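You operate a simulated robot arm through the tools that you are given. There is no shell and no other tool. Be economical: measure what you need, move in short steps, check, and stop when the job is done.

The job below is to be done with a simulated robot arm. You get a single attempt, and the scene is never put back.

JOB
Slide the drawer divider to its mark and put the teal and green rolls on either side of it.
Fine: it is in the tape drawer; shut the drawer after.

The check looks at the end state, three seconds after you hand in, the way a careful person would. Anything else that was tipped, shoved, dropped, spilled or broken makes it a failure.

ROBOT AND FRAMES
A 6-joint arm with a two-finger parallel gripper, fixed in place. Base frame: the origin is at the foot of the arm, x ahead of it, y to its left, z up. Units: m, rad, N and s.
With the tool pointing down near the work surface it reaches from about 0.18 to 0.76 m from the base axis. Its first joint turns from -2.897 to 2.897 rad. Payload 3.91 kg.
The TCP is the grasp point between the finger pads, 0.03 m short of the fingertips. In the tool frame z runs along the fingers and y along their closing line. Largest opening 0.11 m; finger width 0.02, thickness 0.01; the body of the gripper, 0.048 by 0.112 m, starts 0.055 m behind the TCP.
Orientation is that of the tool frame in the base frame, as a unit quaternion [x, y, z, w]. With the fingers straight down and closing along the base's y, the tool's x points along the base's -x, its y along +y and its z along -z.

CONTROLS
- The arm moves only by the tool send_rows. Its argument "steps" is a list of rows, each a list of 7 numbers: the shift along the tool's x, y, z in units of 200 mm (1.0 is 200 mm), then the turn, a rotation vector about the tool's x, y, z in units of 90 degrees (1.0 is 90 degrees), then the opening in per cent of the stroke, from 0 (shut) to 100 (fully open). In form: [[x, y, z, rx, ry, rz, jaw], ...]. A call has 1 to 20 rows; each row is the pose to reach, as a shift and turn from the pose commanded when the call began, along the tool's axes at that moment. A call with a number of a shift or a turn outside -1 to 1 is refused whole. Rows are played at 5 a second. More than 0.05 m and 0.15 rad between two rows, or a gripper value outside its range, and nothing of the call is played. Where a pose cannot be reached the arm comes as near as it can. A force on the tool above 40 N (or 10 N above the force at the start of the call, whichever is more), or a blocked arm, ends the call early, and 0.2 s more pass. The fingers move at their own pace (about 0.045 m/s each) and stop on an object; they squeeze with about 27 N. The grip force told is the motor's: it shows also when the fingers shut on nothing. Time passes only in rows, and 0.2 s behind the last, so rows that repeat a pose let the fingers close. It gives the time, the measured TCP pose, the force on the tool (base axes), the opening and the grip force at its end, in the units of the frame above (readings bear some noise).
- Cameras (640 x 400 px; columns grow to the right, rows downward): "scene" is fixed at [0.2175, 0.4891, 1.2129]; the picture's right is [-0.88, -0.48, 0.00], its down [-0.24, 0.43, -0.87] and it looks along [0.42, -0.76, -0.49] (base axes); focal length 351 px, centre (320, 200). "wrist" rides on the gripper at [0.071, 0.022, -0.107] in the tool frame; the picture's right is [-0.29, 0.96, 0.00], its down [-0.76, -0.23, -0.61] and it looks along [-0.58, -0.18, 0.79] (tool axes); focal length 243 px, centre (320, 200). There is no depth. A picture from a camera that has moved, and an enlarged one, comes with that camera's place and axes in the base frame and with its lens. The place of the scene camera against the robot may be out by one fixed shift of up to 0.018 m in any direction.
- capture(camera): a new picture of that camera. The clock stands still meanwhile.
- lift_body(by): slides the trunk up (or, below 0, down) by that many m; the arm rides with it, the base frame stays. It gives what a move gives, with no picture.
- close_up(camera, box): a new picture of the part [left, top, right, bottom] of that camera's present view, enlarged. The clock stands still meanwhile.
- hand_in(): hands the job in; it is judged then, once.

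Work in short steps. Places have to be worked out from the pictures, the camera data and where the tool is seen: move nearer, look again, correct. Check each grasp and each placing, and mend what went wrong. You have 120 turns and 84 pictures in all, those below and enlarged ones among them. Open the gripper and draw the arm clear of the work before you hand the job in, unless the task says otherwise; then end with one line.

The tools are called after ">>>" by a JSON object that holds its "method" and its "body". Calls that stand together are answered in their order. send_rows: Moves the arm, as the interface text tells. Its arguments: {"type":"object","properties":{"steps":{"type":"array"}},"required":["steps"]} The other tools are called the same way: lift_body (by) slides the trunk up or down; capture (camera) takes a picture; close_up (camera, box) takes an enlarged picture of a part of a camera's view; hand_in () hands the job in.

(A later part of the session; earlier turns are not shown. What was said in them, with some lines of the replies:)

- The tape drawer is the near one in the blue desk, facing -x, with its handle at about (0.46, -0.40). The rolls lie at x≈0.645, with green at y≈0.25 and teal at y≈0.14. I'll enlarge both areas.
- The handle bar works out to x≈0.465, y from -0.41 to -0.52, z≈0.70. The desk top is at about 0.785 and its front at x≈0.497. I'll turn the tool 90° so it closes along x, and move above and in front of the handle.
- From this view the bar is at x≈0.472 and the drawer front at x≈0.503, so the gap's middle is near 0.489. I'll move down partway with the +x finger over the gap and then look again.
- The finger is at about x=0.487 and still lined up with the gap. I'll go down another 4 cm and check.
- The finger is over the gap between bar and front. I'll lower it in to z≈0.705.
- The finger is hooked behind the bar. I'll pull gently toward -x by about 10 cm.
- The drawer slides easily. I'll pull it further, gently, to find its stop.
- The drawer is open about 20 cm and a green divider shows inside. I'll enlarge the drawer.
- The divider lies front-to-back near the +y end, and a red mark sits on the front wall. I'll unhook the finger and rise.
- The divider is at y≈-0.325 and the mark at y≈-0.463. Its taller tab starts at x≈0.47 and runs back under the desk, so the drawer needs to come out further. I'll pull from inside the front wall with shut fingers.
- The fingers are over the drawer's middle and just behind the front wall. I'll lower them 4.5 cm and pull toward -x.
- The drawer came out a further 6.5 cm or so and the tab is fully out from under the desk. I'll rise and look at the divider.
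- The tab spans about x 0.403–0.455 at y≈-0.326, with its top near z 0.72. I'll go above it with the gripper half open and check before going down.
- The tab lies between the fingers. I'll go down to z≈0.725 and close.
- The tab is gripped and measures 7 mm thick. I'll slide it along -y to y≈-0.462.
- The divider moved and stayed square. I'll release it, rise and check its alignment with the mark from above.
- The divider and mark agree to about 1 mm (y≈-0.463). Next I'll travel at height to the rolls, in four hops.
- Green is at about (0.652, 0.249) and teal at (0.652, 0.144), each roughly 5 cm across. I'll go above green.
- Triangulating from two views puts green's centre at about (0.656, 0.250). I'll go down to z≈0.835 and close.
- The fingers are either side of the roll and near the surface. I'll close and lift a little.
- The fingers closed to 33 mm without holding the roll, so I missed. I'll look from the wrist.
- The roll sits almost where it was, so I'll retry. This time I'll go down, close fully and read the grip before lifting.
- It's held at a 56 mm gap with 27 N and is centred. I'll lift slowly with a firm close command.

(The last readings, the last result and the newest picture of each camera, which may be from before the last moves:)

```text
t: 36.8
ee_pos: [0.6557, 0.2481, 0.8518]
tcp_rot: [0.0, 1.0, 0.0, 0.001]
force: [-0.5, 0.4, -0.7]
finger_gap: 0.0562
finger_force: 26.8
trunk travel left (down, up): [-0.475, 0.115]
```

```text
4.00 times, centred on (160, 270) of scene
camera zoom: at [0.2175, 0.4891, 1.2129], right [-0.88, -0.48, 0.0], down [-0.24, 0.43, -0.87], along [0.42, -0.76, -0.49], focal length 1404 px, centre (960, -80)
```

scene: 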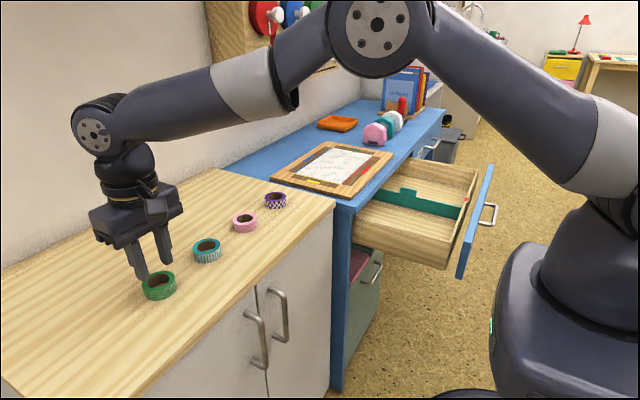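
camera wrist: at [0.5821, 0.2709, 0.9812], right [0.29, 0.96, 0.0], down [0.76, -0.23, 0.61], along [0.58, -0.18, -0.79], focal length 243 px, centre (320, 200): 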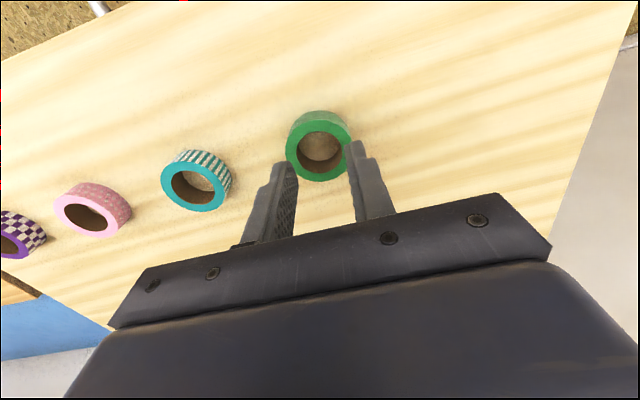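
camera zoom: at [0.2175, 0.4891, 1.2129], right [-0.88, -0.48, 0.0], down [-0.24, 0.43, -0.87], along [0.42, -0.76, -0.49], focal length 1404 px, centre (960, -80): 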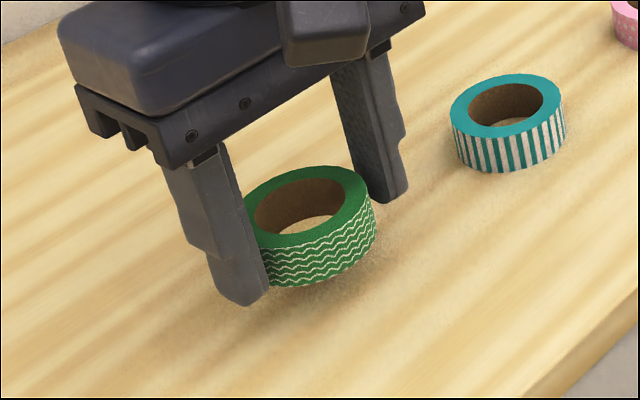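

Green is lifted. I'll raise it and carry it in hops toward the far side of the divider, around (0.365, -0.575).

>>> {"method": "send_rows", "body": {"steps": [[0, 0, -0.1, 0, 0, 0, 0], [0, 0, -0.25, 0, 0, 0, 0], [0, 0, -0.4, 0, 0, 0, 0], [0, 0, -0.5, 0, 0, 0, 0], [0.07, -0.2, -0.5, 0, 0, 0, 0], [0.14, -0.4, -0.5, 0, 0, 0, 0], [0.21, -0.6, -0.5, 0, 0, 0, 0], [0.29, -0.82, -0.5, 0, 0, 0, 0]]}}

>>> {"method": "send_rows", "body": {"steps": [[0.07, -0.2, 0, 0, 0, 0, 0], [0.14, -0.4, 0, 0, 0, 0, 0], [0.21, -0.6, 0, 0, 0, 0, 0], [0.29, -0.82, 0, 0, 0, 0, 0]]}}

>>> {"method": "send_rows", "body": {"steps": [[0.07, -0.2, 0, 0, 0, 0, 0], [0.14, -0.4, 0, 0, 0, 0, 0], [0.21, -0.6, 0, 0, 0, 0, 0], [0.29, -0.82, 0, 0, 0, 0, 0]]}}

>>> {"method": "send_rows", "body": {"steps": [[0.07, -0.2, 0, 0, 0, 0, 0], [0.14, -0.4, 0, 0, 0, 0, 0], [0.21, -0.6, 0, 0, 0, 0, 0], [0.29, -0.82, 0, 0, 0, 0, 0]]}}

>>> {"method": "send_rows", "body": {"steps": [[0.07, -0.2, 0, 0, 0, 0, 0], [0.14, -0.4, 0, 0, 0, 0, 0], [0.21, -0.6, 0, 0, 0, 0, 0], [0.29, -0.82, 0, 0, 0, 0, 0], [0.29, -0.82, 0, 0, 0, 0, 0]]}}

>>> {"method": "capture", "body": {"camera": "scene"}}

>>> {"method": "capture", "body": {"camera": "wrist"}}

```text
t: 38.6
ee_pos: [0.5982, 0.0842, 0.9528]
tcp_rot: [0.001, 1.0, 0.0, 0.0]
force: [0.3, -0.7, -0.8]
finger_gap: 0.0562
finger_force: 27.1
trunk travel left (down, up): [-0.475, 0.115]
```

```text
t: 39.6
ee_pos: [0.5406, -0.0821, 0.9521]
tcp_rot: [0.0, 1.0, 0.0, 0.0]
force: [-0.8, 0.0, 0.4]
finger_gap: 0.0561
finger_force: 26.5
trunk travel left (down, up): [-0.475, 0.115]
```

```text
t: 40.6
ee_pos: [0.4799, -0.2458, 0.9523]
tcp_rot: [0.001, 1.0, 0.0, 0.001]
force: [-1.1, -0.1, 0.2]
finger_gap: 0.0561
finger_force: 27.1
trunk travel left (down, up): [-0.475, 0.115]
```

```text
t: 41.6
ee_pos: [0.4229, -0.4093, 0.9518]
tcp_rot: [0.0, 1.0, 0.0, 0.0]
force: [0.0, 0.2, -1.3]
finger_gap: 0.0565
finger_force: 27.2
trunk travel left (down, up): [-0.475, 0.115]
```

```text
t: 42.8
ee_pos: [0.3637, -0.5727, 0.9522]
tcp_rot: [0.0, 1.0, 0.002, 0.0]
force: [-0.5, 0.4, -0.3]
finger_gap: 0.0564
finger_force: 26.9
trunk travel left (down, up): [-0.475, 0.115]
```

```text
41 pictures are left
```

scene: 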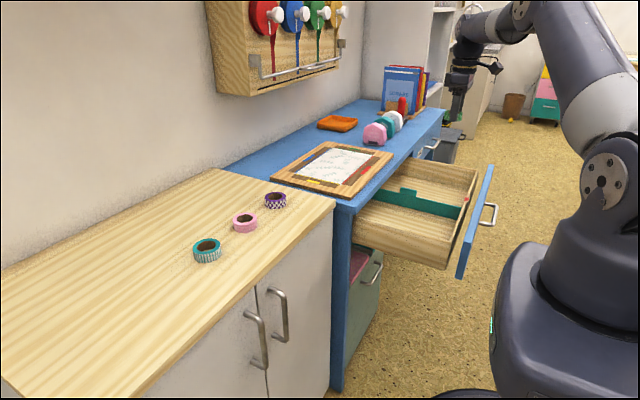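

```text
40 pictures are left
camera wrist: at [0.2918, -0.5513, 1.0586], right [0.29, 0.96, 0.0], down [0.76, -0.23, 0.61], along [0.58, -0.18, -0.79], focal length 243 px, centre (320, 200)
```

wrist: 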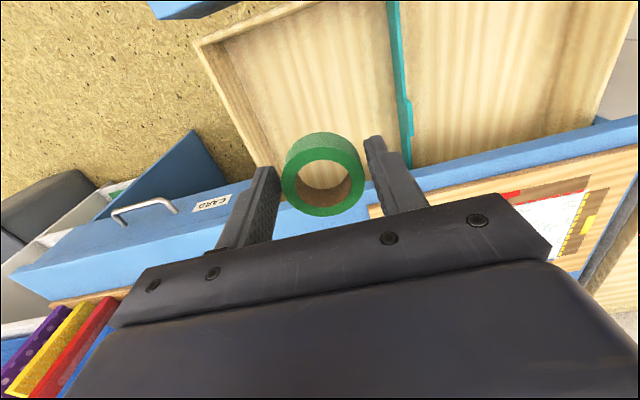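

Green is above the drawer's far compartment. I'll lower it to z≈0.76.

>>> {"method": "send_rows", "body": {"steps": [[0, 0, 0.2, 0, 0, 0, 0], [0, 0, 0.4, 0, 0, 0, 0], [0, 0, 0.6, 0, 0, 0, 0], [0, 0, 0.8, 0, 0, 0, 0], [0, 0, 0.96, 0, 0, 0, 0], [0, 0, 0.96, 0, 0, 0, 0]]}}

>>> {"method": "close_up", "body": {"camera": "scene", "box": [360, 120, 520, 220]}}

>>> {"method": "capture", "body": {"camera": "wrist"}}

```text
t: 44.2
ee_pos: [0.366, -0.5725, 0.76]
tcp_rot: [0.0, 1.0, 0.001, 0.0]
force: [0.4, -0.1, 0.1]
finger_gap: 0.0562
finger_force: 26.9
trunk travel left (down, up): [-0.475, 0.115]
```

```text
4.00 times, centred on (440, 170) of scene
camera zoom: at [0.2175, 0.4891, 1.2129], right [-0.88, -0.48, 0.0], down [-0.24, 0.43, -0.87], along [0.42, -0.76, -0.49], focal length 1404 px, centre (-160, 320)
```

zoom: 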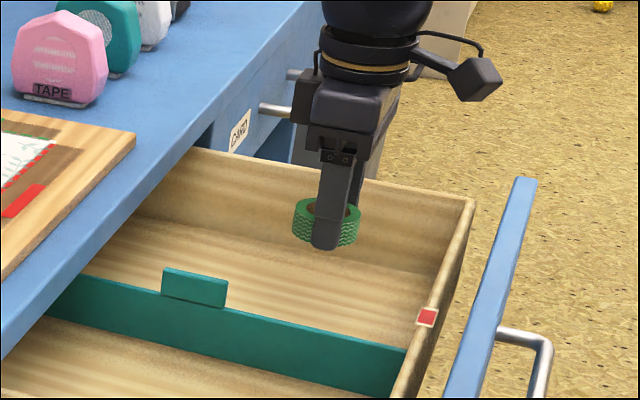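

```text
38 pictures are left
camera wrist: at [0.2932, -0.5506, 0.8672], right [0.29, 0.96, 0.0], down [0.76, -0.23, 0.61], along [0.58, -0.18, -0.79], focal length 243 px, centre (320, 200)
```

wrist: 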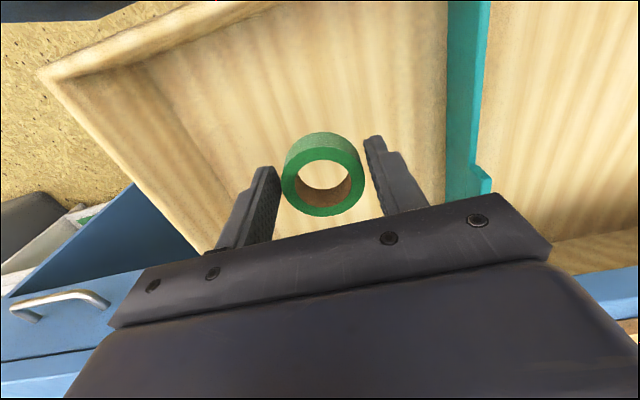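

The position is good. I'll lower it slowly to z≈0.70 and read the force.

>>> {"method": "send_rows", "body": {"steps": [[0, 0, 0.1, 0, 0, 0, 0], [0, 0, 0.2, 0, 0, 0, 0], [0, 0, 0.26, 0, 0, 0, 0], [0, 0, 0.3, 0, 0, 0, 0], [0, 0, 0.3, 0, 0, 0, 0]]}}

>>> {"method": "close_up", "body": {"camera": "scene", "box": [400, 150, 480, 200]}}

```text
t: 45.4
ee_pos: [0.3634, -0.5731, 0.7012]
tcp_rot: [0.001, 1.0, 0.001, 0.0]
force: [-1.3, 0.0, 0.0]
finger_gap: 0.0561
finger_force: 26.6
trunk travel left (down, up): [-0.475, 0.115]
```

```text
8.00 times, centred on (440, 175) of scene
camera zoom: at [0.2175, 0.4891, 1.2129], right [-0.88, -0.48, 0.0], down [-0.24, 0.43, -0.87], along [0.42, -0.76, -0.49], focal length 2807 px, centre (-640, 400)
```

zoom: 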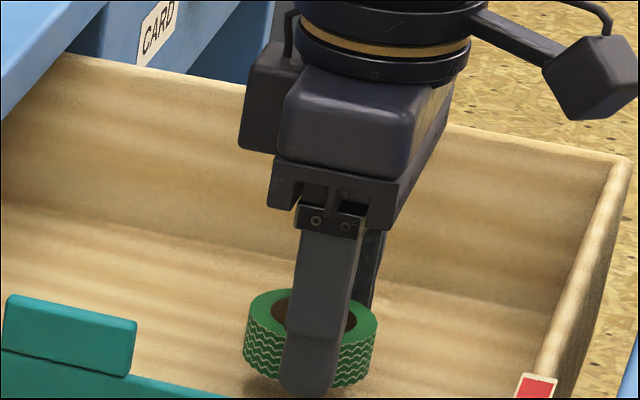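

It's close to the floor but not touching yet. I'll creep down in 2 mm rows.

>>> {"method": "send_rows", "body": {"steps": [[0, 0, 0.01, 0, 0, 0, 0], [0, 0, 0.02, 0, 0, 0, 0], [0, 0, 0.03, 0, 0, 0, 0], [0, 0, 0.03, 0, 0, 0, 0]]}}

```text
t: 46.4
ee_pos: [0.3634, -0.5733, 0.6939]
tcp_rot: [0.0, 1.0, 0.0, 0.0]
force: [0.6, 0.1, -0.4]
finger_gap: 0.0564
finger_force: 27.0
trunk travel left (down, up): [-0.475, 0.115]
```

>>> {"method": "send_rows", "body": {"steps": [[0, 0, 0.01, 0, 0, 0, 0], [0, 0, 0.02, 0, 0, 0, 0], [0, 0, 0.02, 0, 0, 0, 0]]}}

>>> {"method": "close_up", "body": {"camera": "scene", "box": [400, 150, 480, 200]}}

```text
t: 47.2
ee_pos: [0.3641, -0.5726, 0.6904]
tcp_rot: [0.0, 1.0, 0.0, 0.0]
force: [0.2, -0.8, -0.2]
finger_gap: 0.0562
finger_force: 27.1
trunk travel left (down, up): [-0.475, 0.115]
```

```text
8.00 times, centred on (440, 175) of scene
camera zoom: at [0.2175, 0.4891, 1.2129], right [-0.88, -0.48, 0.0], down [-0.24, 0.43, -0.87], along [0.42, -0.76, -0.49], focal length 2807 px, centre (-640, 400)
```

zoom: 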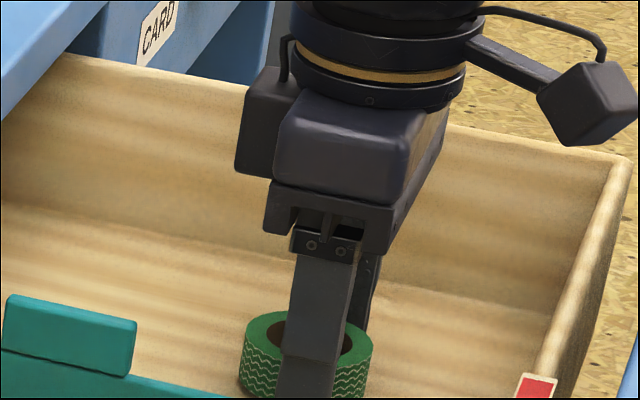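

Still no contact, so I'll go a little lower.

>>> {"method": "send_rows", "body": {"steps": [[0, 0, 0.01, 0, 0, 0, 0], [0, 0, 0.02, 0, 0, 0, 0], [0, 0, 0.02, 0, 0, 0, 0]]}}

>>> {"method": "close_up", "body": {"camera": "scene", "box": [400, 160, 480, 210]}}

```text
t: 48.0
ee_pos: [0.3646, -0.5724, 0.6849]
tcp_rot: [0.0, 1.0, 0.0, -0.001]
force: [1.3, 0.4, -1.1]
finger_gap: 0.0562
finger_force: 27.2
trunk travel left (down, up): [-0.475, 0.115]
```

```text
8.00 times, centred on (440, 185) of scene
camera zoom: at [0.2175, 0.4891, 1.2129], right [-0.88, -0.48, 0.0], down [-0.24, 0.43, -0.87], along [0.42, -0.76, -0.49], focal length 2807 px, centre (-640, 320)
```

zoom: 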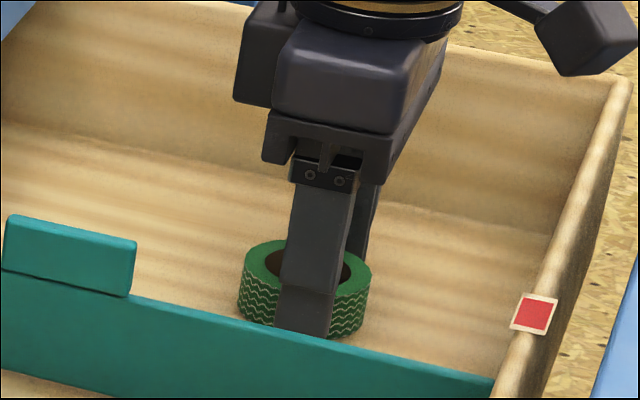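

Now it looks almost on the floor. One more small step.

>>> {"method": "send_rows", "body": {"steps": [[0, 0, 0.01, 0, 0, 0, 0], [0, 0, 0.02, 0, 0, 0, 0], [0, 0, 0.02, 0, 0, 0, 0]]}}

```text
t: 48.8
ee_pos: [0.3633, -0.5722, 0.6846]
tcp_rot: [-0.001, 1.0, -0.002, 0.0]
force: [0.9, 3.8, 22.3]
finger_gap: 0.056
finger_force: 27.5
trunk travel left (down, up): [-0.475, 0.115]
```

The roll touched the floor at z≈0.685. I'll ease off, open and rise.

>>> {"method": "send_rows", "body": {"steps": [[0, 0, -0.02, 0, 0, 0, 0], [0, 0, -0.02, 0, 0, 0, 70], [0, 0, -0.02, 0, 0, 0, 70], [0, 0, -0.02, 0, 0, 0, 70], [0, 0, -0.15, 0, 0, 0, 70], [0, 0, -0.35, 0, 0, 0, 70], [0, 0, -0.55, 0, 0, 0, 70], [0, 0, -0.75, 0, 0, 0, 70], [0, 0, -0.95, 0, 0, 0, 70]]}}

>>> {"method": "capture", "body": {"camera": "wrist"}}

```text
t: 50.8
ee_pos: [0.3652, -0.5726, 0.871]
tcp_rot: [0.0, 1.0, -0.001, 0.001]
force: [0.1, -0.2, 0.4]
finger_gap: 0.0768
finger_force: 0.2
trunk travel left (down, up): [-0.475, 0.115]
```

```text
34 pictures are left
camera wrist: at [0.2925, -0.5502, 0.9789], right [0.29, 0.96, 0.0], down [0.76, -0.23, 0.61], along [0.58, -0.18, -0.79], focal length 243 px, centre (320, 200)
```

wrist: 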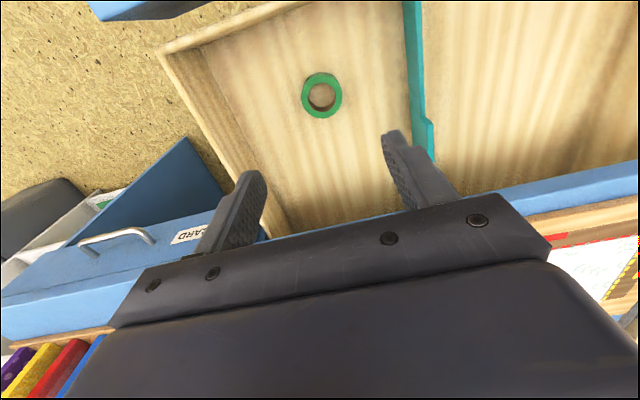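

Green lies flat in the far compartment. Now I'll go back for the teal roll.

>>> {"method": "send_rows", "body": {"steps": [[0, 0, -0.2, 0, 0, 0, 80], [0, 0, -0.4, 0, 0, 0, 80], [-0.07, 0.18, -0.4, 0, 0, 0, 80], [-0.14, 0.36, -0.4, 0, 0, 0, 80], [-0.21, 0.54, -0.4, 0, 0, 0, 80], [-0.29, 0.717, -0.4, 0, 0, 0, 80]]}}

>>> {"method": "send_rows", "body": {"steps": [[-0.07, 0.18, 0, 0, 0, 0, 80], [-0.14, 0.36, 0, 0, 0, 0, 80], [-0.21, 0.54, 0, 0, 0, 0, 80], [-0.29, 0.717, 0, 0, 0, 0, 80]]}}

>>> {"method": "send_rows", "body": {"steps": [[-0.07, 0.18, 0, 0, 0, 0, 80], [-0.14, 0.36, 0, 0, 0, 0, 80], [-0.21, 0.54, 0, 0, 0, 0, 80], [-0.29, 0.717, 0, 0, 0, 0, 80]]}}

>>> {"method": "send_rows", "body": {"steps": [[-0.07, 0.18, 0, 0, 0, 0, 80], [-0.14, 0.36, 0, 0, 0, 0, 80], [-0.21, 0.54, 0, 0, 0, 0, 80], [-0.29, 0.717, 0, 0, 0, 0, 80]]}}

>>> {"method": "send_rows", "body": {"steps": [[-0.07, 0.18, 0, 0, 0, 0, 80], [-0.14, 0.36, 0, 0, 0, 0, 80], [-0.21, 0.54, 0, 0, 0, 0, 80], [-0.29, 0.717, 0, 0, 0, 0, 80], [-0.29, 0.717, 0.2, 0, 0, 0, 80], [-0.29, 0.717, 0.32, 0, 0, 0, 80], [-0.29, 0.717, 0.32, 0, 0, 0, 80]]}}

>>> {"method": "capture", "body": {"camera": "wrist"}}

```text
t: 52.2
ee_pos: [0.4223, -0.4293, 0.9515]
tcp_rot: [0.001, 1.0, 0.0, 0.0]
force: [0.4, -0.3, -1.1]
finger_gap: 0.0883
finger_force: 0.1
trunk travel left (down, up): [-0.475, 0.115]
```

```text
t: 53.2
ee_pos: [0.4797, -0.2863, 0.9506]
tcp_rot: [0.002, 1.0, 0.001, 0.0]
force: [-0.2, -0.4, -0.1]
finger_gap: 0.088
finger_force: 0.0
trunk travel left (down, up): [-0.475, 0.115]
```

```text
t: 54.2
ee_pos: [0.5383, -0.1416, 0.9518]
tcp_rot: [0.001, 1.0, 0.0, 0.0]
force: [0.1, -0.3, 1.1]
finger_gap: 0.088
finger_force: 0.1
trunk travel left (down, up): [-0.475, 0.115]
```

```text
t: 55.2
ee_pos: [0.5961, 0.001, 0.9525]
tcp_rot: [0.001, 1.0, 0.0, 0.0]
force: [-0.8, -0.2, 0.1]
finger_gap: 0.0882
finger_force: 0.1
trunk travel left (down, up): [-0.475, 0.115]
```

```text
t: 56.8
ee_pos: [0.654, 0.1445, 0.8879]
tcp_rot: [0.0, 1.0, 0.0, 0.0]
force: [-0.5, -0.4, 0.2]
finger_gap: 0.0879
finger_force: 0.1
trunk travel left (down, up): [-0.475, 0.115]
```

```text
33 pictures are left
camera wrist: at [0.5823, 0.1669, 0.9944], right [0.29, 0.96, 0.0], down [0.76, -0.23, 0.61], along [0.58, -0.18, -0.79], focal length 243 px, centre (320, 200)
```

wrist: 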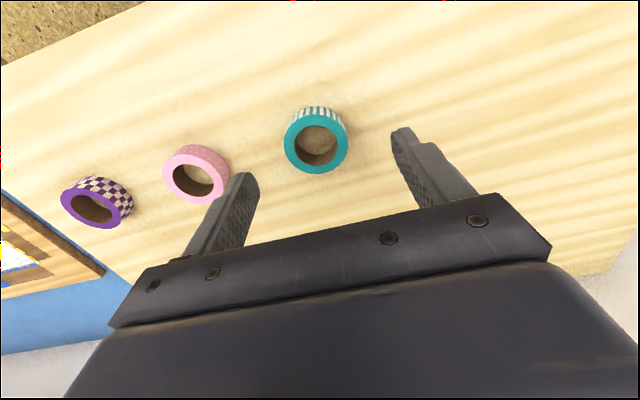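

Teal's centre is at about (0.654, 0.141). I'll go down, close with a firm command and read the grip.

>>> {"method": "send_rows", "body": {"steps": [[0, -0.016, 0.1, 0, 0, 0, 80], [0, -0.016, 0.2, 0, 0, 0, 80], [0, -0.016, 0.28, 0, 0, 0, 80], [0, -0.016, 0.28, 0, 0, 0, 45], [0, -0.016, 0.28, 0, 0, 0, 45], [0, -0.016, 0.28, 0, 0, 0, 0], [0, -0.016, 0.28, 0, 0, 0, 0]]}}

```text
t: 58.4
ee_pos: [0.6538, 0.1408, 0.8322]
tcp_rot: [0.0, 1.0, 0.0, 0.0]
force: [0.9, -0.2, 0.2]
finger_gap: 0.0563
finger_force: 26.5
trunk travel left (down, up): [-0.475, 0.115]
```

It's gripped at 56 mm. I'll lift slowly and check.

>>> {"method": "send_rows", "body": {"steps": [[0, 0, -0.01, 0, 0, 0, 0], [0, 0, -0.03, 0, 0, 0, 0], [0, 0, -0.06, 0, 0, 0, 0], [0, 0, -0.1, 0, 0, 0, 0], [0, 0, -0.25, 0, 0, 0, 0], [0, 0, -0.45, 0, 0, 0, 0], [0, 0, -0.6, 0, 0, 0, 0]]}}

>>> {"method": "capture", "body": {"camera": "wrist"}}

```text
t: 60.0
ee_pos: [0.6548, 0.1417, 0.9535]
tcp_rot: [0.001, 1.0, 0.001, 0.0]
force: [0.2, 0.5, -0.5]
finger_gap: 0.0562
finger_force: 27.1
trunk travel left (down, up): [-0.475, 0.115]
```

```text
32 pictures are left
camera wrist: at [0.5832, 0.1626, 1.0598], right [0.29, 0.96, 0.0], down [0.76, -0.23, 0.61], along [0.58, -0.18, -0.79], focal length 243 px, centre (320, 200)
```

wrist: 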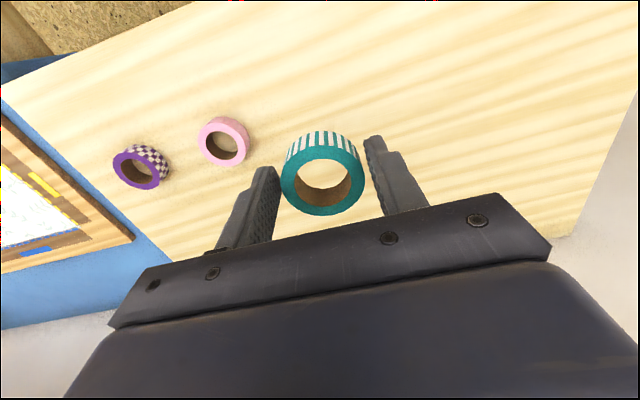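

Teal is held. I'll carry it to the near compartment at about (0.365, -0.350).

>>> {"method": "send_rows", "body": {"steps": [[0.097, -0.164, 0, 0, 0, 0, 0], [0.193, -0.328, 0, 0, 0, 0, 0], [0.29, -0.492, 0, 0, 0, 0, 0], [0.386, -0.656, 0, 0, 0, 0, 0], [0.483, -0.82, 0, 0, 0, 0, 0]]}}

>>> {"method": "send_rows", "body": {"steps": [[0.097, -0.164, 0, 0, 0, 0, 0], [0.193, -0.328, 0, 0, 0, 0, 0], [0.29, -0.492, 0, 0, 0, 0, 0], [0.386, -0.656, 0, 0, 0, 0, 0], [0.483, -0.82, 0, 0, 0, 0, 0]]}}

>>> {"method": "send_rows", "body": {"steps": [[0.097, -0.164, 0, 0, 0, 0, 0], [0.193, -0.328, 0, 0, 0, 0, 0], [0.29, -0.492, 0, 0, 0, 0, 0], [0.386, -0.656, 0, 0, 0, 0, 0], [0.483, -0.82, 0, 0, 0, 0, 0], [0.483, -0.82, 0.2, 0, 0, 0, 0], [0.483, -0.82, 0.4, 0, 0, 0, 0], [0.483, -0.82, 0.6, 0, 0, 0, 0], [0.483, -0.82, 0.8, 0, 0, 0, 0], [0.483, -0.82, 0.95, 0, 0, 0, 0], [0.483, -0.82, 0.95, 0, 0, 0, 0]]}}

>>> {"method": "capture", "body": {"camera": "wrist"}}

>>> {"method": "close_up", "body": {"camera": "scene", "box": [344, 140, 504, 240]}}

```text
t: 61.2
ee_pos: [0.5572, -0.0233, 0.9525]
tcp_rot: [0.0, 1.0, 0.0, 0.0]
force: [-0.1, 0.1, 0.1]
finger_gap: 0.0562
finger_force: 27.4
trunk travel left (down, up): [-0.475, 0.115]
```

```text
t: 62.4
ee_pos: [0.4606, -0.1859, 0.9522]
tcp_rot: [0.0, 1.0, 0.0, 0.001]
force: [0.5, 0.1, -0.5]
finger_gap: 0.0562
finger_force: 27.0
trunk travel left (down, up): [-0.475, 0.115]
```

```text
t: 64.8
ee_pos: [0.3642, -0.3511, 0.7624]
tcp_rot: [0.0, 1.0, 0.0, 0.0]
force: [0.3, -0.3, -0.4]
finger_gap: 0.0564
finger_force: 27.1
trunk travel left (down, up): [-0.475, 0.115]
```

```text
31 pictures are left
camera wrist: at [0.2925, -0.329, 0.8687], right [0.29, 0.96, 0.0], down [0.76, -0.23, 0.61], along [0.58, -0.18, -0.79], focal length 243 px, centre (320, 200)
```

wrist: 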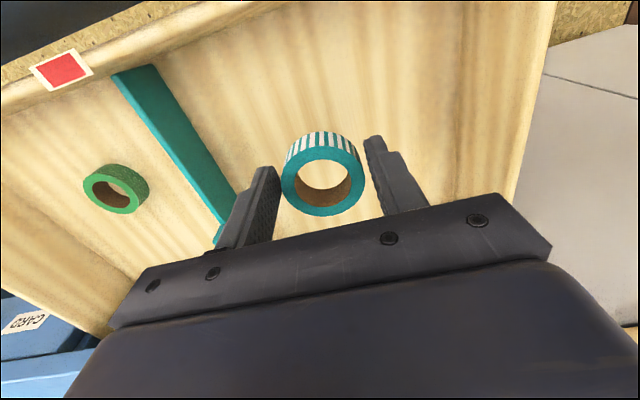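

```text
4.00 times, centred on (424, 190) of scene
camera zoom: at [0.2175, 0.4891, 1.2129], right [-0.88, -0.48, 0.0], down [-0.24, 0.43, -0.87], along [0.42, -0.76, -0.49], focal length 1404 px, centre (-96, 240)
```

zoom: 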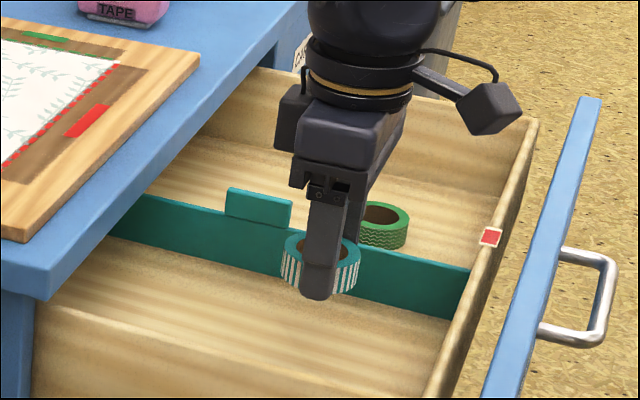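

The position is clear of both divider and wall. I'll lower to just above the contact height found before, z≈0.687.

>>> {"method": "send_rows", "body": {"steps": [[0, 0, 0.1, 0, 0, 0, 0], [0, 0, 0.2, 0, 0, 0, 0], [0, 0, 0.29, 0, 0, 0, 0], [0, 0, 0.34, 0, 0, 0, 0], [0, 0, 0.37, 0, 0, 0, 0], [0, 0, 0.38, 0, 0, 0, 0], [0, 0, 0.38, 0, 0, 0, 0]]}}

```text
t: 66.4
ee_pos: [0.3639, -0.3515, 0.6863]
tcp_rot: [0.0, 1.0, -0.001, 0.0]
force: [-0.1, 1.1, 0.5]
finger_gap: 0.0564
finger_force: 27.5
trunk travel left (down, up): [-0.475, 0.115]
```

It's about 1 mm above the floor. I'll open and rise.

>>> {"method": "send_rows", "body": {"steps": [[0, 0, 0.005, 0, 0, 0, 0], [0, 0, 0.005, 0, 0, 0, 70], [0, 0, 0.005, 0, 0, 0, 70], [0, 0, 0.005, 0, 0, 0, 70], [0, 0, -0.1, 0, 0, 0, 70], [0, 0, -0.3, 0, 0, 0, 70], [0, 0, -0.5, 0, 0, 0, 70], [0, 0, -0.75, 0, 0, 0, 70], [0, -0.2, -0.98, 0, 0, 0, 70]]}}

>>> {"method": "capture", "body": {"camera": "wrist"}}

>>> {"method": "close_up", "body": {"camera": "scene", "box": [344, 140, 504, 240]}}

```text
refused: row 9 steps farther than a row can; nothing moved
```

```text
29 pictures are left
camera wrist: at [0.2926, -0.3289, 0.7929], right [0.29, 0.96, 0.0], down [0.76, -0.23, 0.61], along [0.58, -0.18, -0.79], focal length 243 px, centre (320, 200)
```

wrist: 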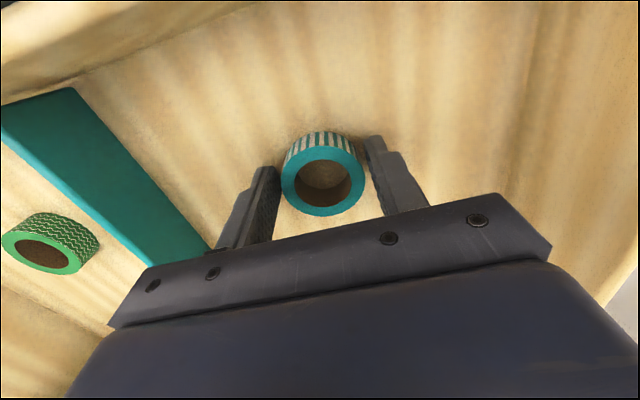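

```text
4.00 times, centred on (424, 190) of scene
camera zoom: at [0.2175, 0.4891, 1.2129], right [-0.88, -0.48, 0.0], down [-0.24, 0.43, -0.87], along [0.42, -0.76, -0.49], focal length 1404 px, centre (-96, 240)
```

zoom: 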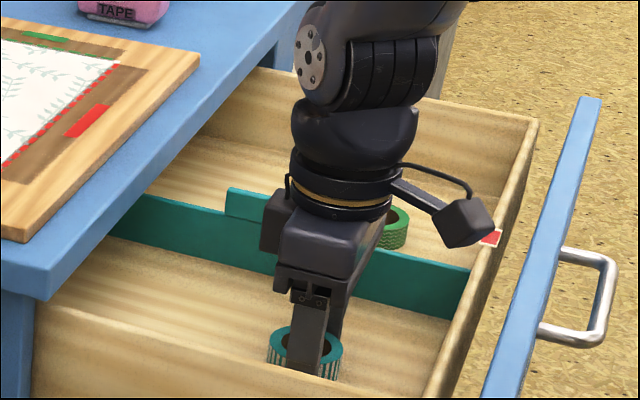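

That call was refused because one row stepped too far. I'll resend it with smaller rows.

>>> {"method": "send_rows", "body": {"steps": [[0, 0, 0.005, 0, 0, 0, 0], [0, 0, 0.005, 0, 0, 0, 70], [0, 0, 0.005, 0, 0, 0, 70], [0, 0, 0.005, 0, 0, 0, 70], [0, 0, -0.1, 0, 0, 0, 70], [0, 0, -0.3, 0, 0, 0, 70], [0, 0, -0.5, 0, 0, 0, 70], [0, 0, -0.7, 0, 0, 0, 70], [0, 0, -0.9, 0, 0, 0, 70], [0, -0.2, -0.98, 0, 0, 0, 70], [0, -0.4, -0.98, 0, 0, 0, 70], [0, -0.55, -0.98, 0, 0, 0, 70]]}}

>>> {"method": "capture", "body": {"camera": "wrist"}}

>>> {"method": "close_up", "body": {"camera": "scene", "box": [344, 140, 504, 240]}}

```text
t: 69.0
ee_pos: [0.3631, -0.4619, 0.8827]
tcp_rot: [0.001, 1.0, 0.0, 0.0]
force: [-0.5, 1.0, 0.9]
finger_gap: 0.0771
finger_force: 0.1
trunk travel left (down, up): [-0.475, 0.115]
```

```text
27 pictures are left
camera wrist: at [0.2922, -0.4402, 0.9897], right [0.29, 0.96, 0.0], down [0.76, -0.23, 0.61], along [0.58, -0.18, -0.79], focal length 243 px, centre (320, 200)
```

wrist: 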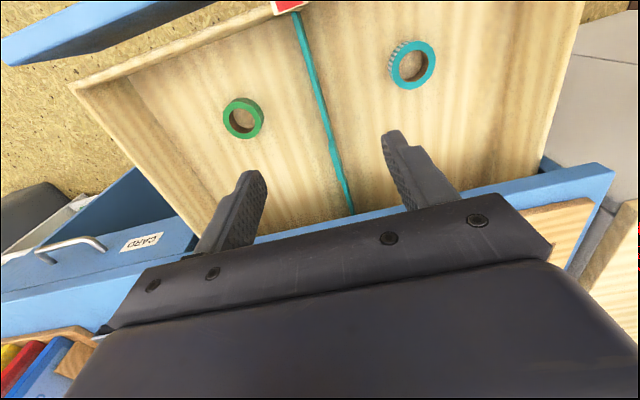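

```text
4.00 times, centred on (424, 190) of scene
camera zoom: at [0.2175, 0.4891, 1.2129], right [-0.88, -0.48, 0.0], down [-0.24, 0.43, -0.87], along [0.42, -0.76, -0.49], focal length 1404 px, centre (-96, 240)
```

zoom: 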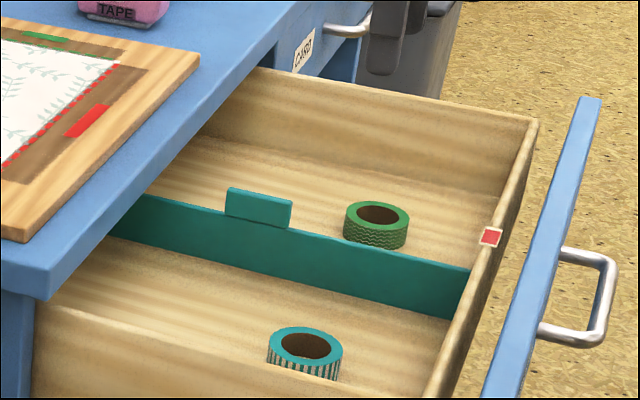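

Both rolls lie flat either side of the divider, and the divider is still on its mark. To shut the drawer I'll push on the handle bar (x≈0.195) with closed fingers. First I'll move in front of it at height.

>>> {"method": "send_rows", "body": {"steps": [[0.2, 0, 0, 0, 0, 0, 0], [0.4, 0, 0, 0, 0, 0, 0], [0.6, 0, 0, 0, 0, 0, 0], [0.8, 0, 0, 0, 0, 0, 0], [1, 0, 0, 0, 0, 0, 0]]}}

>>> {"method": "send_rows", "body": {"steps": [[0.06, 0, 0.1, 0, 0, 0, 0], [0.06, 0, 0.25, 0, 0, 0, 0], [0.06, 0, 0.4, 0, 0, 0, 0], [0.06, 0, 0.5, 0, 0, 0, 0], [0.06, 0, 0.5, 0, 0, 0, 0]]}}

>>> {"method": "capture", "body": {"camera": "wrist"}}

>>> {"method": "close_up", "body": {"camera": "scene", "box": [400, 140, 560, 240]}}

```text
t: 70.2
ee_pos: [0.164, -0.4603, 0.8818]
tcp_rot: [0.0, 1.0, 0.001, 0.0]
force: [-0.3, 0.6, 0.5]
finger_gap: 0.0004
finger_force: 27.1
trunk travel left (down, up): [-0.475, 0.115]
```

```text
t: 71.4
ee_pos: [0.1514, -0.4602, 0.7829]
tcp_rot: [0.0, 1.0, 0.0, 0.0]
force: [0.4, -0.4, -0.1]
finger_gap: 0.0001
finger_force: 27.0
trunk travel left (down, up): [-0.475, 0.115]
```

```text
25 pictures are left
camera wrist: at [0.0802, -0.4382, 0.8894], right [0.29, 0.96, 0.0], down [0.76, -0.23, 0.61], along [0.58, -0.18, -0.79], focal length 243 px, centre (320, 200)
```

wrist: 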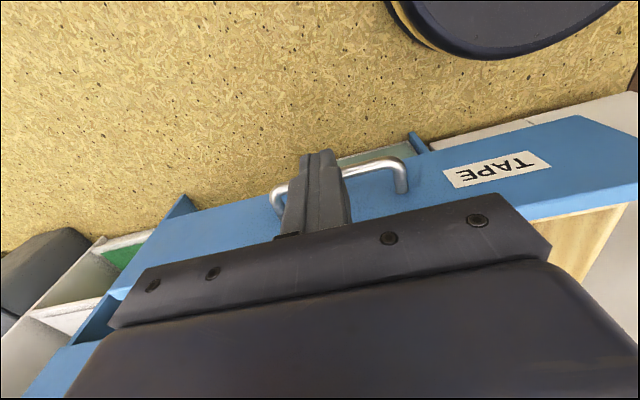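

```text
4.00 times, centred on (480, 190) of scene
camera zoom: at [0.2175, 0.4891, 1.2129], right [-0.88, -0.48, 0.0], down [-0.24, 0.43, -0.87], along [0.42, -0.76, -0.49], focal length 1404 px, centre (-320, 240)
```

zoom: 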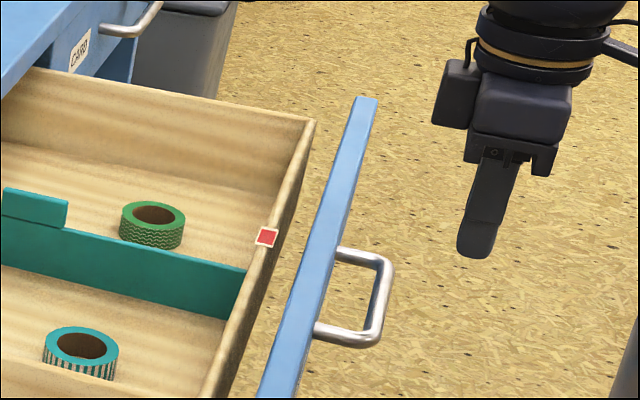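

There's a clear 3 cm between the fingers and the bar. I'll lower to bar height and then push slowly by 10 cm.

>>> {"method": "send_rows", "body": {"steps": [[0, 0, 0.15, 0, 0, 0, 0], [0, 0, 0.3, 0, 0, 0, 0], [0, 0, 0.4, 0, 0, 0, 0], [-0.08, 0, 0.4, 0, 0, 0, 0], [-0.14, 0, 0.4, 0, 0, 0, 0], [-0.18, 0, 0.4, 0, 0, 0, 0], [-0.22, 0, 0.4, 0, 0, 0, 0], [-0.27, 0, 0.4, 0, 0, 0, 0], [-0.32, 0, 0.4, 0, 0, 0, 0], [-0.37, 0, 0.4, 0, 0, 0, 0], [-0.42, 0, 0.4, 0, 0, 0, 0]]}}

>>> {"method": "close_up", "body": {"camera": "scene", "box": [344, 130, 536, 250]}}

```text
t: 73.8
ee_pos: [0.2356, -0.4596, 0.7019]
tcp_rot: [0.0, 1.0, -0.001, 0.0]
force: [-0.5, -0.2, -0.2]
finger_gap: 0.0
finger_force: 26.9
trunk travel left (down, up): [-0.475, 0.115]
```

```text
3.33 times, centred on (440, 190) of scene
camera zoom: at [0.2175, 0.4891, 1.2129], right [-0.88, -0.48, 0.0], down [-0.24, 0.43, -0.87], along [0.42, -0.76, -0.49], focal length 1170 px, centre (-80, 233)
```

zoom: 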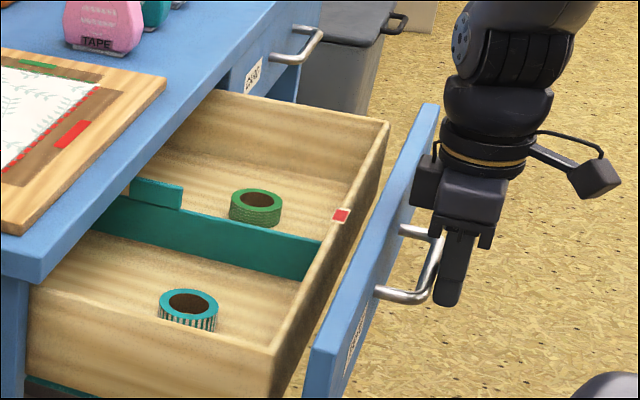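

The drawer is closing and the contents are steady. I'll keep pushing at 1 cm per row.

>>> {"method": "send_rows", "body": {"steps": [[-0.05, 0, 0, 0, 0, 0, 0], [-0.1, 0, 0, 0, 0, 0, 0], [-0.15, 0, 0, 0, 0, 0, 0], [-0.2, 0, 0, 0, 0, 0, 0], [-0.25, 0, 0, 0, 0, 0, 0], [-0.3, 0, 0, 0, 0, 0, 0], [-0.35, 0, 0, 0, 0, 0, 0], [-0.4, 0, 0, 0, 0, 0, 0], [-0.45, 0, 0, 0, 0, 0, 0], [-0.5, 0, 0, 0, 0, 0, 0], [-0.55, 0, 0, 0, 0, 0, 0], [-0.6, 0, 0, 0, 0, 0, 0], [-0.65, 0, 0, 0, 0, 0, 0], [-0.7, 0, 0, 0, 0, 0, 0], [-0.75, 0, 0, 0, 0, 0, 0], [-0.8, 0, 0, 0, 0, 0, 0], [-0.85, 0, 0, 0, 0, 0, 0], [-0.9, 0, 0, 0, 0, 0, 0], [-0.95, 0, 0, 0, 0, 0, 0]]}}

>>> {"method": "close_up", "body": {"camera": "scene", "box": [344, 130, 504, 230]}}

```text
t: 77.8
ee_pos: [0.4273, -0.4606, 0.7024]
tcp_rot: [0.001, 1.0, 0.0, 0.0]
force: [-0.1, -0.1, 0.2]
finger_gap: 0.0
finger_force: 27.0
trunk travel left (down, up): [-0.475, 0.115]
```

```text
4.00 times, centred on (424, 180) of scene
camera zoom: at [0.2175, 0.4891, 1.2129], right [-0.88, -0.48, 0.0], down [-0.24, 0.43, -0.87], along [0.42, -0.76, -0.49], focal length 1404 px, centre (-96, 280)
```

zoom: 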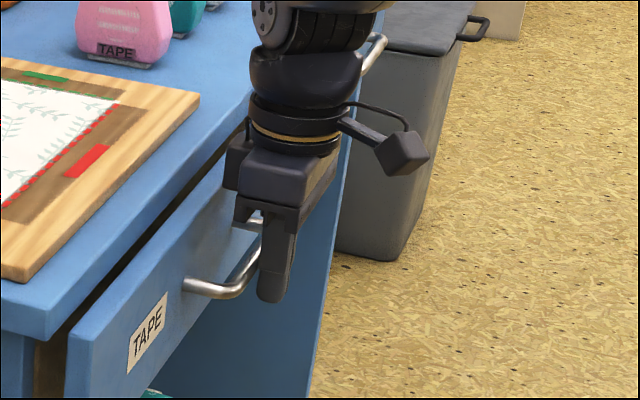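

About 3 cm remains. I'll advance 2 cm in small steps, watching the clearance of the hand to the desk edge.

>>> {"method": "send_rows", "body": {"steps": [[-0.025, 0, 0, 0, 0, 0, 0], [-0.05, 0, 0, 0, 0, 0, 0], [-0.075, 0, 0, 0, 0, 0, 0], [-0.09, 0, 0, 0, 0, 0, 0]]}}

>>> {"method": "close_up", "body": {"camera": "scene", "box": [344, 150, 440, 210]}}

>>> {"method": "capture", "body": {"camera": "wrist"}}

```text
t: 78.8
ee_pos: [0.4439, -0.4605, 0.7023]
tcp_rot: [0.001, 1.0, 0.0, -0.001]
force: [-1.2, 0.3, 0.5]
finger_gap: 0.0
finger_force: 26.9
trunk travel left (down, up): [-0.475, 0.115]
```

```text
6.67 times, centred on (392, 180) of scene
camera zoom: at [0.2175, 0.4891, 1.2129], right [-0.88, -0.48, 0.0], down [-0.24, 0.43, -0.87], along [0.42, -0.76, -0.49], focal length 2340 px, centre (-160, 333)
```

zoom: 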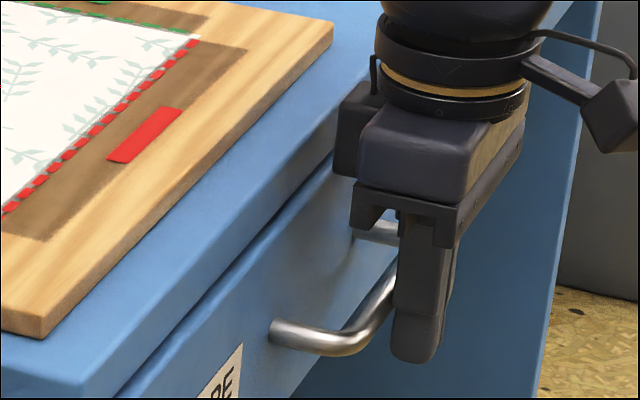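

```text
20 pictures are left
camera wrist: at [0.3725, -0.4387, 0.8089], right [0.29, 0.96, 0.0], down [0.76, -0.23, 0.61], along [0.58, -0.18, -0.79], focal length 243 px, centre (320, 200)
```

wrist: 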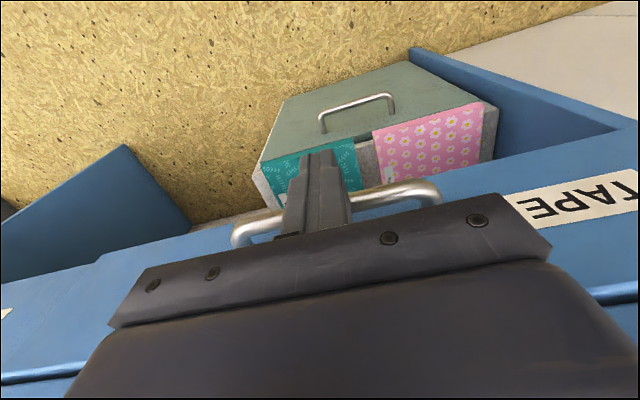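

About 1 cm is left. I'll keep going in 3 mm rows until it stops against the desk.

>>> {"method": "send_rows", "body": {"steps": [[-0.015, 0, 0, 0, 0, 0, 0], [-0.03, 0, 0, 0, 0, 0, 0], [-0.045, 0, 0, 0, 0, 0, 0], [-0.06, 0, 0, 0, 0, 0, 0], [-0.07, 0, 0, 0, 0, 0, 0]]}}

>>> {"method": "close_up", "body": {"camera": "scene", "box": [344, 150, 440, 210]}}

```text
t: 80.0
ee_pos: [0.4531, -0.4613, 0.7029]
tcp_rot: [0.0, 1.0, 0.002, -0.002]
force: [-38.4, 1.0, 5.1]
finger_gap: 0.0
finger_force: 26.9
trunk travel left (down, up): [-0.475, 0.115]
```

```text
6.67 times, centred on (392, 180) of scene
camera zoom: at [0.2175, 0.4891, 1.2129], right [-0.88, -0.48, 0.0], down [-0.24, 0.43, -0.87], along [0.42, -0.76, -0.49], focal length 2340 px, centre (-160, 333)
```

zoom: 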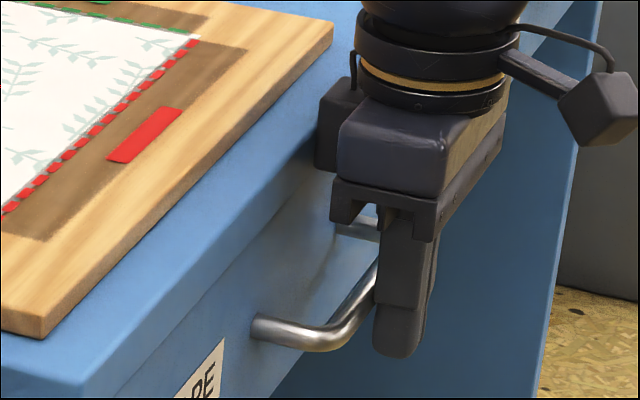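

It stopped with 38 N and looks flush. I'll back off, rise and compare with the picture from the start.

>>> {"method": "send_rows", "body": {"steps": [[0.05, 0, 0, 0, 0, 0, 0], [0.2, 0, 0, 0, 0, 0, 0], [0.4, 0, 0, 0, 0, 0, 0], [0.4, 0, -0.2, 0, 0, 0, 0], [0.4, 0, -0.4, 0, 0, 0, 30], [0.4, 0, -0.6, 0, 0, 0, 60], [0.4, 0.15, -0.8, 0, 0, 0, 60], [0.4, 0.3, -0.98, 0, 0, 0, 60]]}}

>>> {"method": "close_up", "body": {"camera": "scene", "box": [320, 120, 480, 220]}}

>>> {"method": "capture", "body": {"camera": "scene"}}

>>> {"method": "capture", "body": {"camera": "wrist"}}

```text
t: 81.8
ee_pos: [0.3792, -0.4, 0.8984]
tcp_rot: [0.0, 1.0, 0.0, 0.001]
force: [0.4, -0.5, -0.7]
finger_gap: 0.0662
finger_force: 0.0
trunk travel left (down, up): [-0.475, 0.115]
```

```text
4.00 times, centred on (400, 170) of scene
camera zoom: at [0.2175, 0.4891, 1.2129], right [-0.88, -0.48, 0.0], down [-0.24, 0.43, -0.87], along [0.42, -0.76, -0.49], focal length 1404 px, centre (0, 320)
```

zoom: 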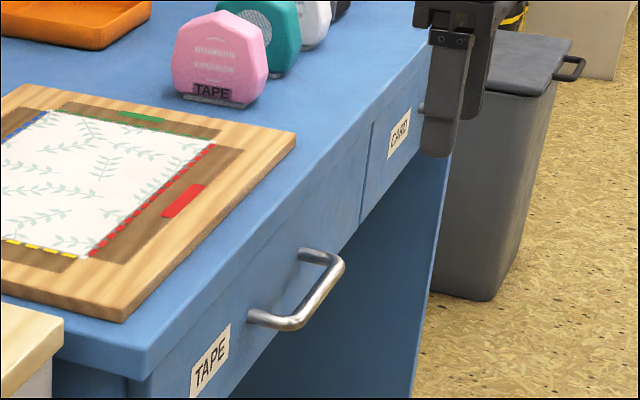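

```text
17 pictures are left
```

scene: 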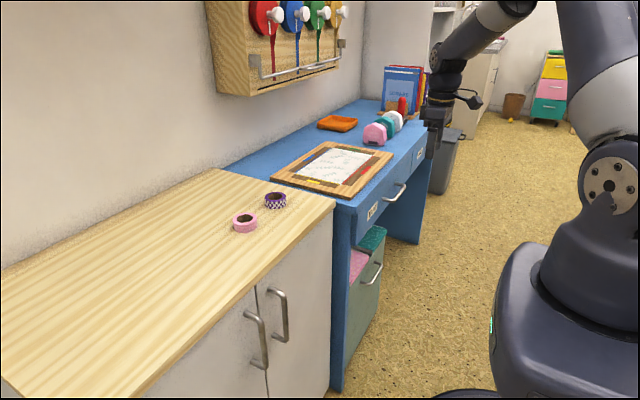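

```text
16 pictures are left
camera wrist: at [0.3075, -0.3776, 1.0058], right [0.29, 0.96, 0.0], down [0.76, -0.23, 0.61], along [0.58, -0.18, -0.79], focal length 243 px, centre (320, 200)
```

wrist: 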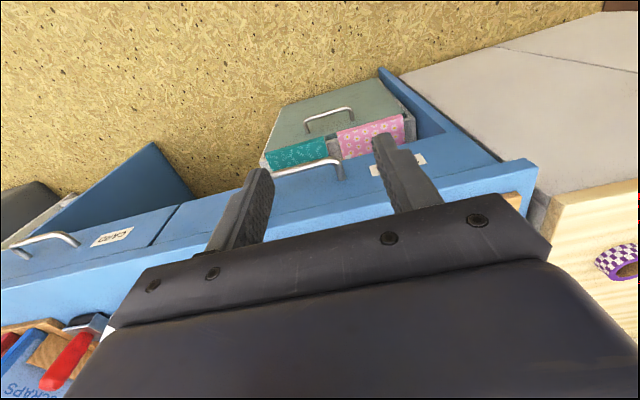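

The drawer front and handle match the first picture exactly, so it's shut. I'll draw the arm clear and hand in.

>>> {"method": "send_rows", "body": {"steps": [[0.1, 0.15, -0.15, 0, 0, 0, 100], [0.2, 0.3, -0.3, 0, 0, 0, 100], [0.3, 0.45, -0.45, 0, 0, 0, 100], [0.3, 0.5, -0.55, 0, 0, 0, 100]]}}

>>> {"method": "hand_in", "body": {}}

```text
t: 82.8
ee_pos: [0.3188, -0.3002, 1.0078]
tcp_rot: [0.0, 1.0, 0.001, 0.0]
force: [0.4, 0.8, -0.5]
finger_gap: 0.1101
finger_force: 0.1
trunk travel left (down, up): [-0.475, 0.115]
```

```text
The job is handed in.
```

The divider is on its mark (within about 1 mm), the green roll is on the far side and the teal on the near side, and the tape drawer is shut; nothing else looks moved in the final pictures, though I couldn't see inside once it was closed.
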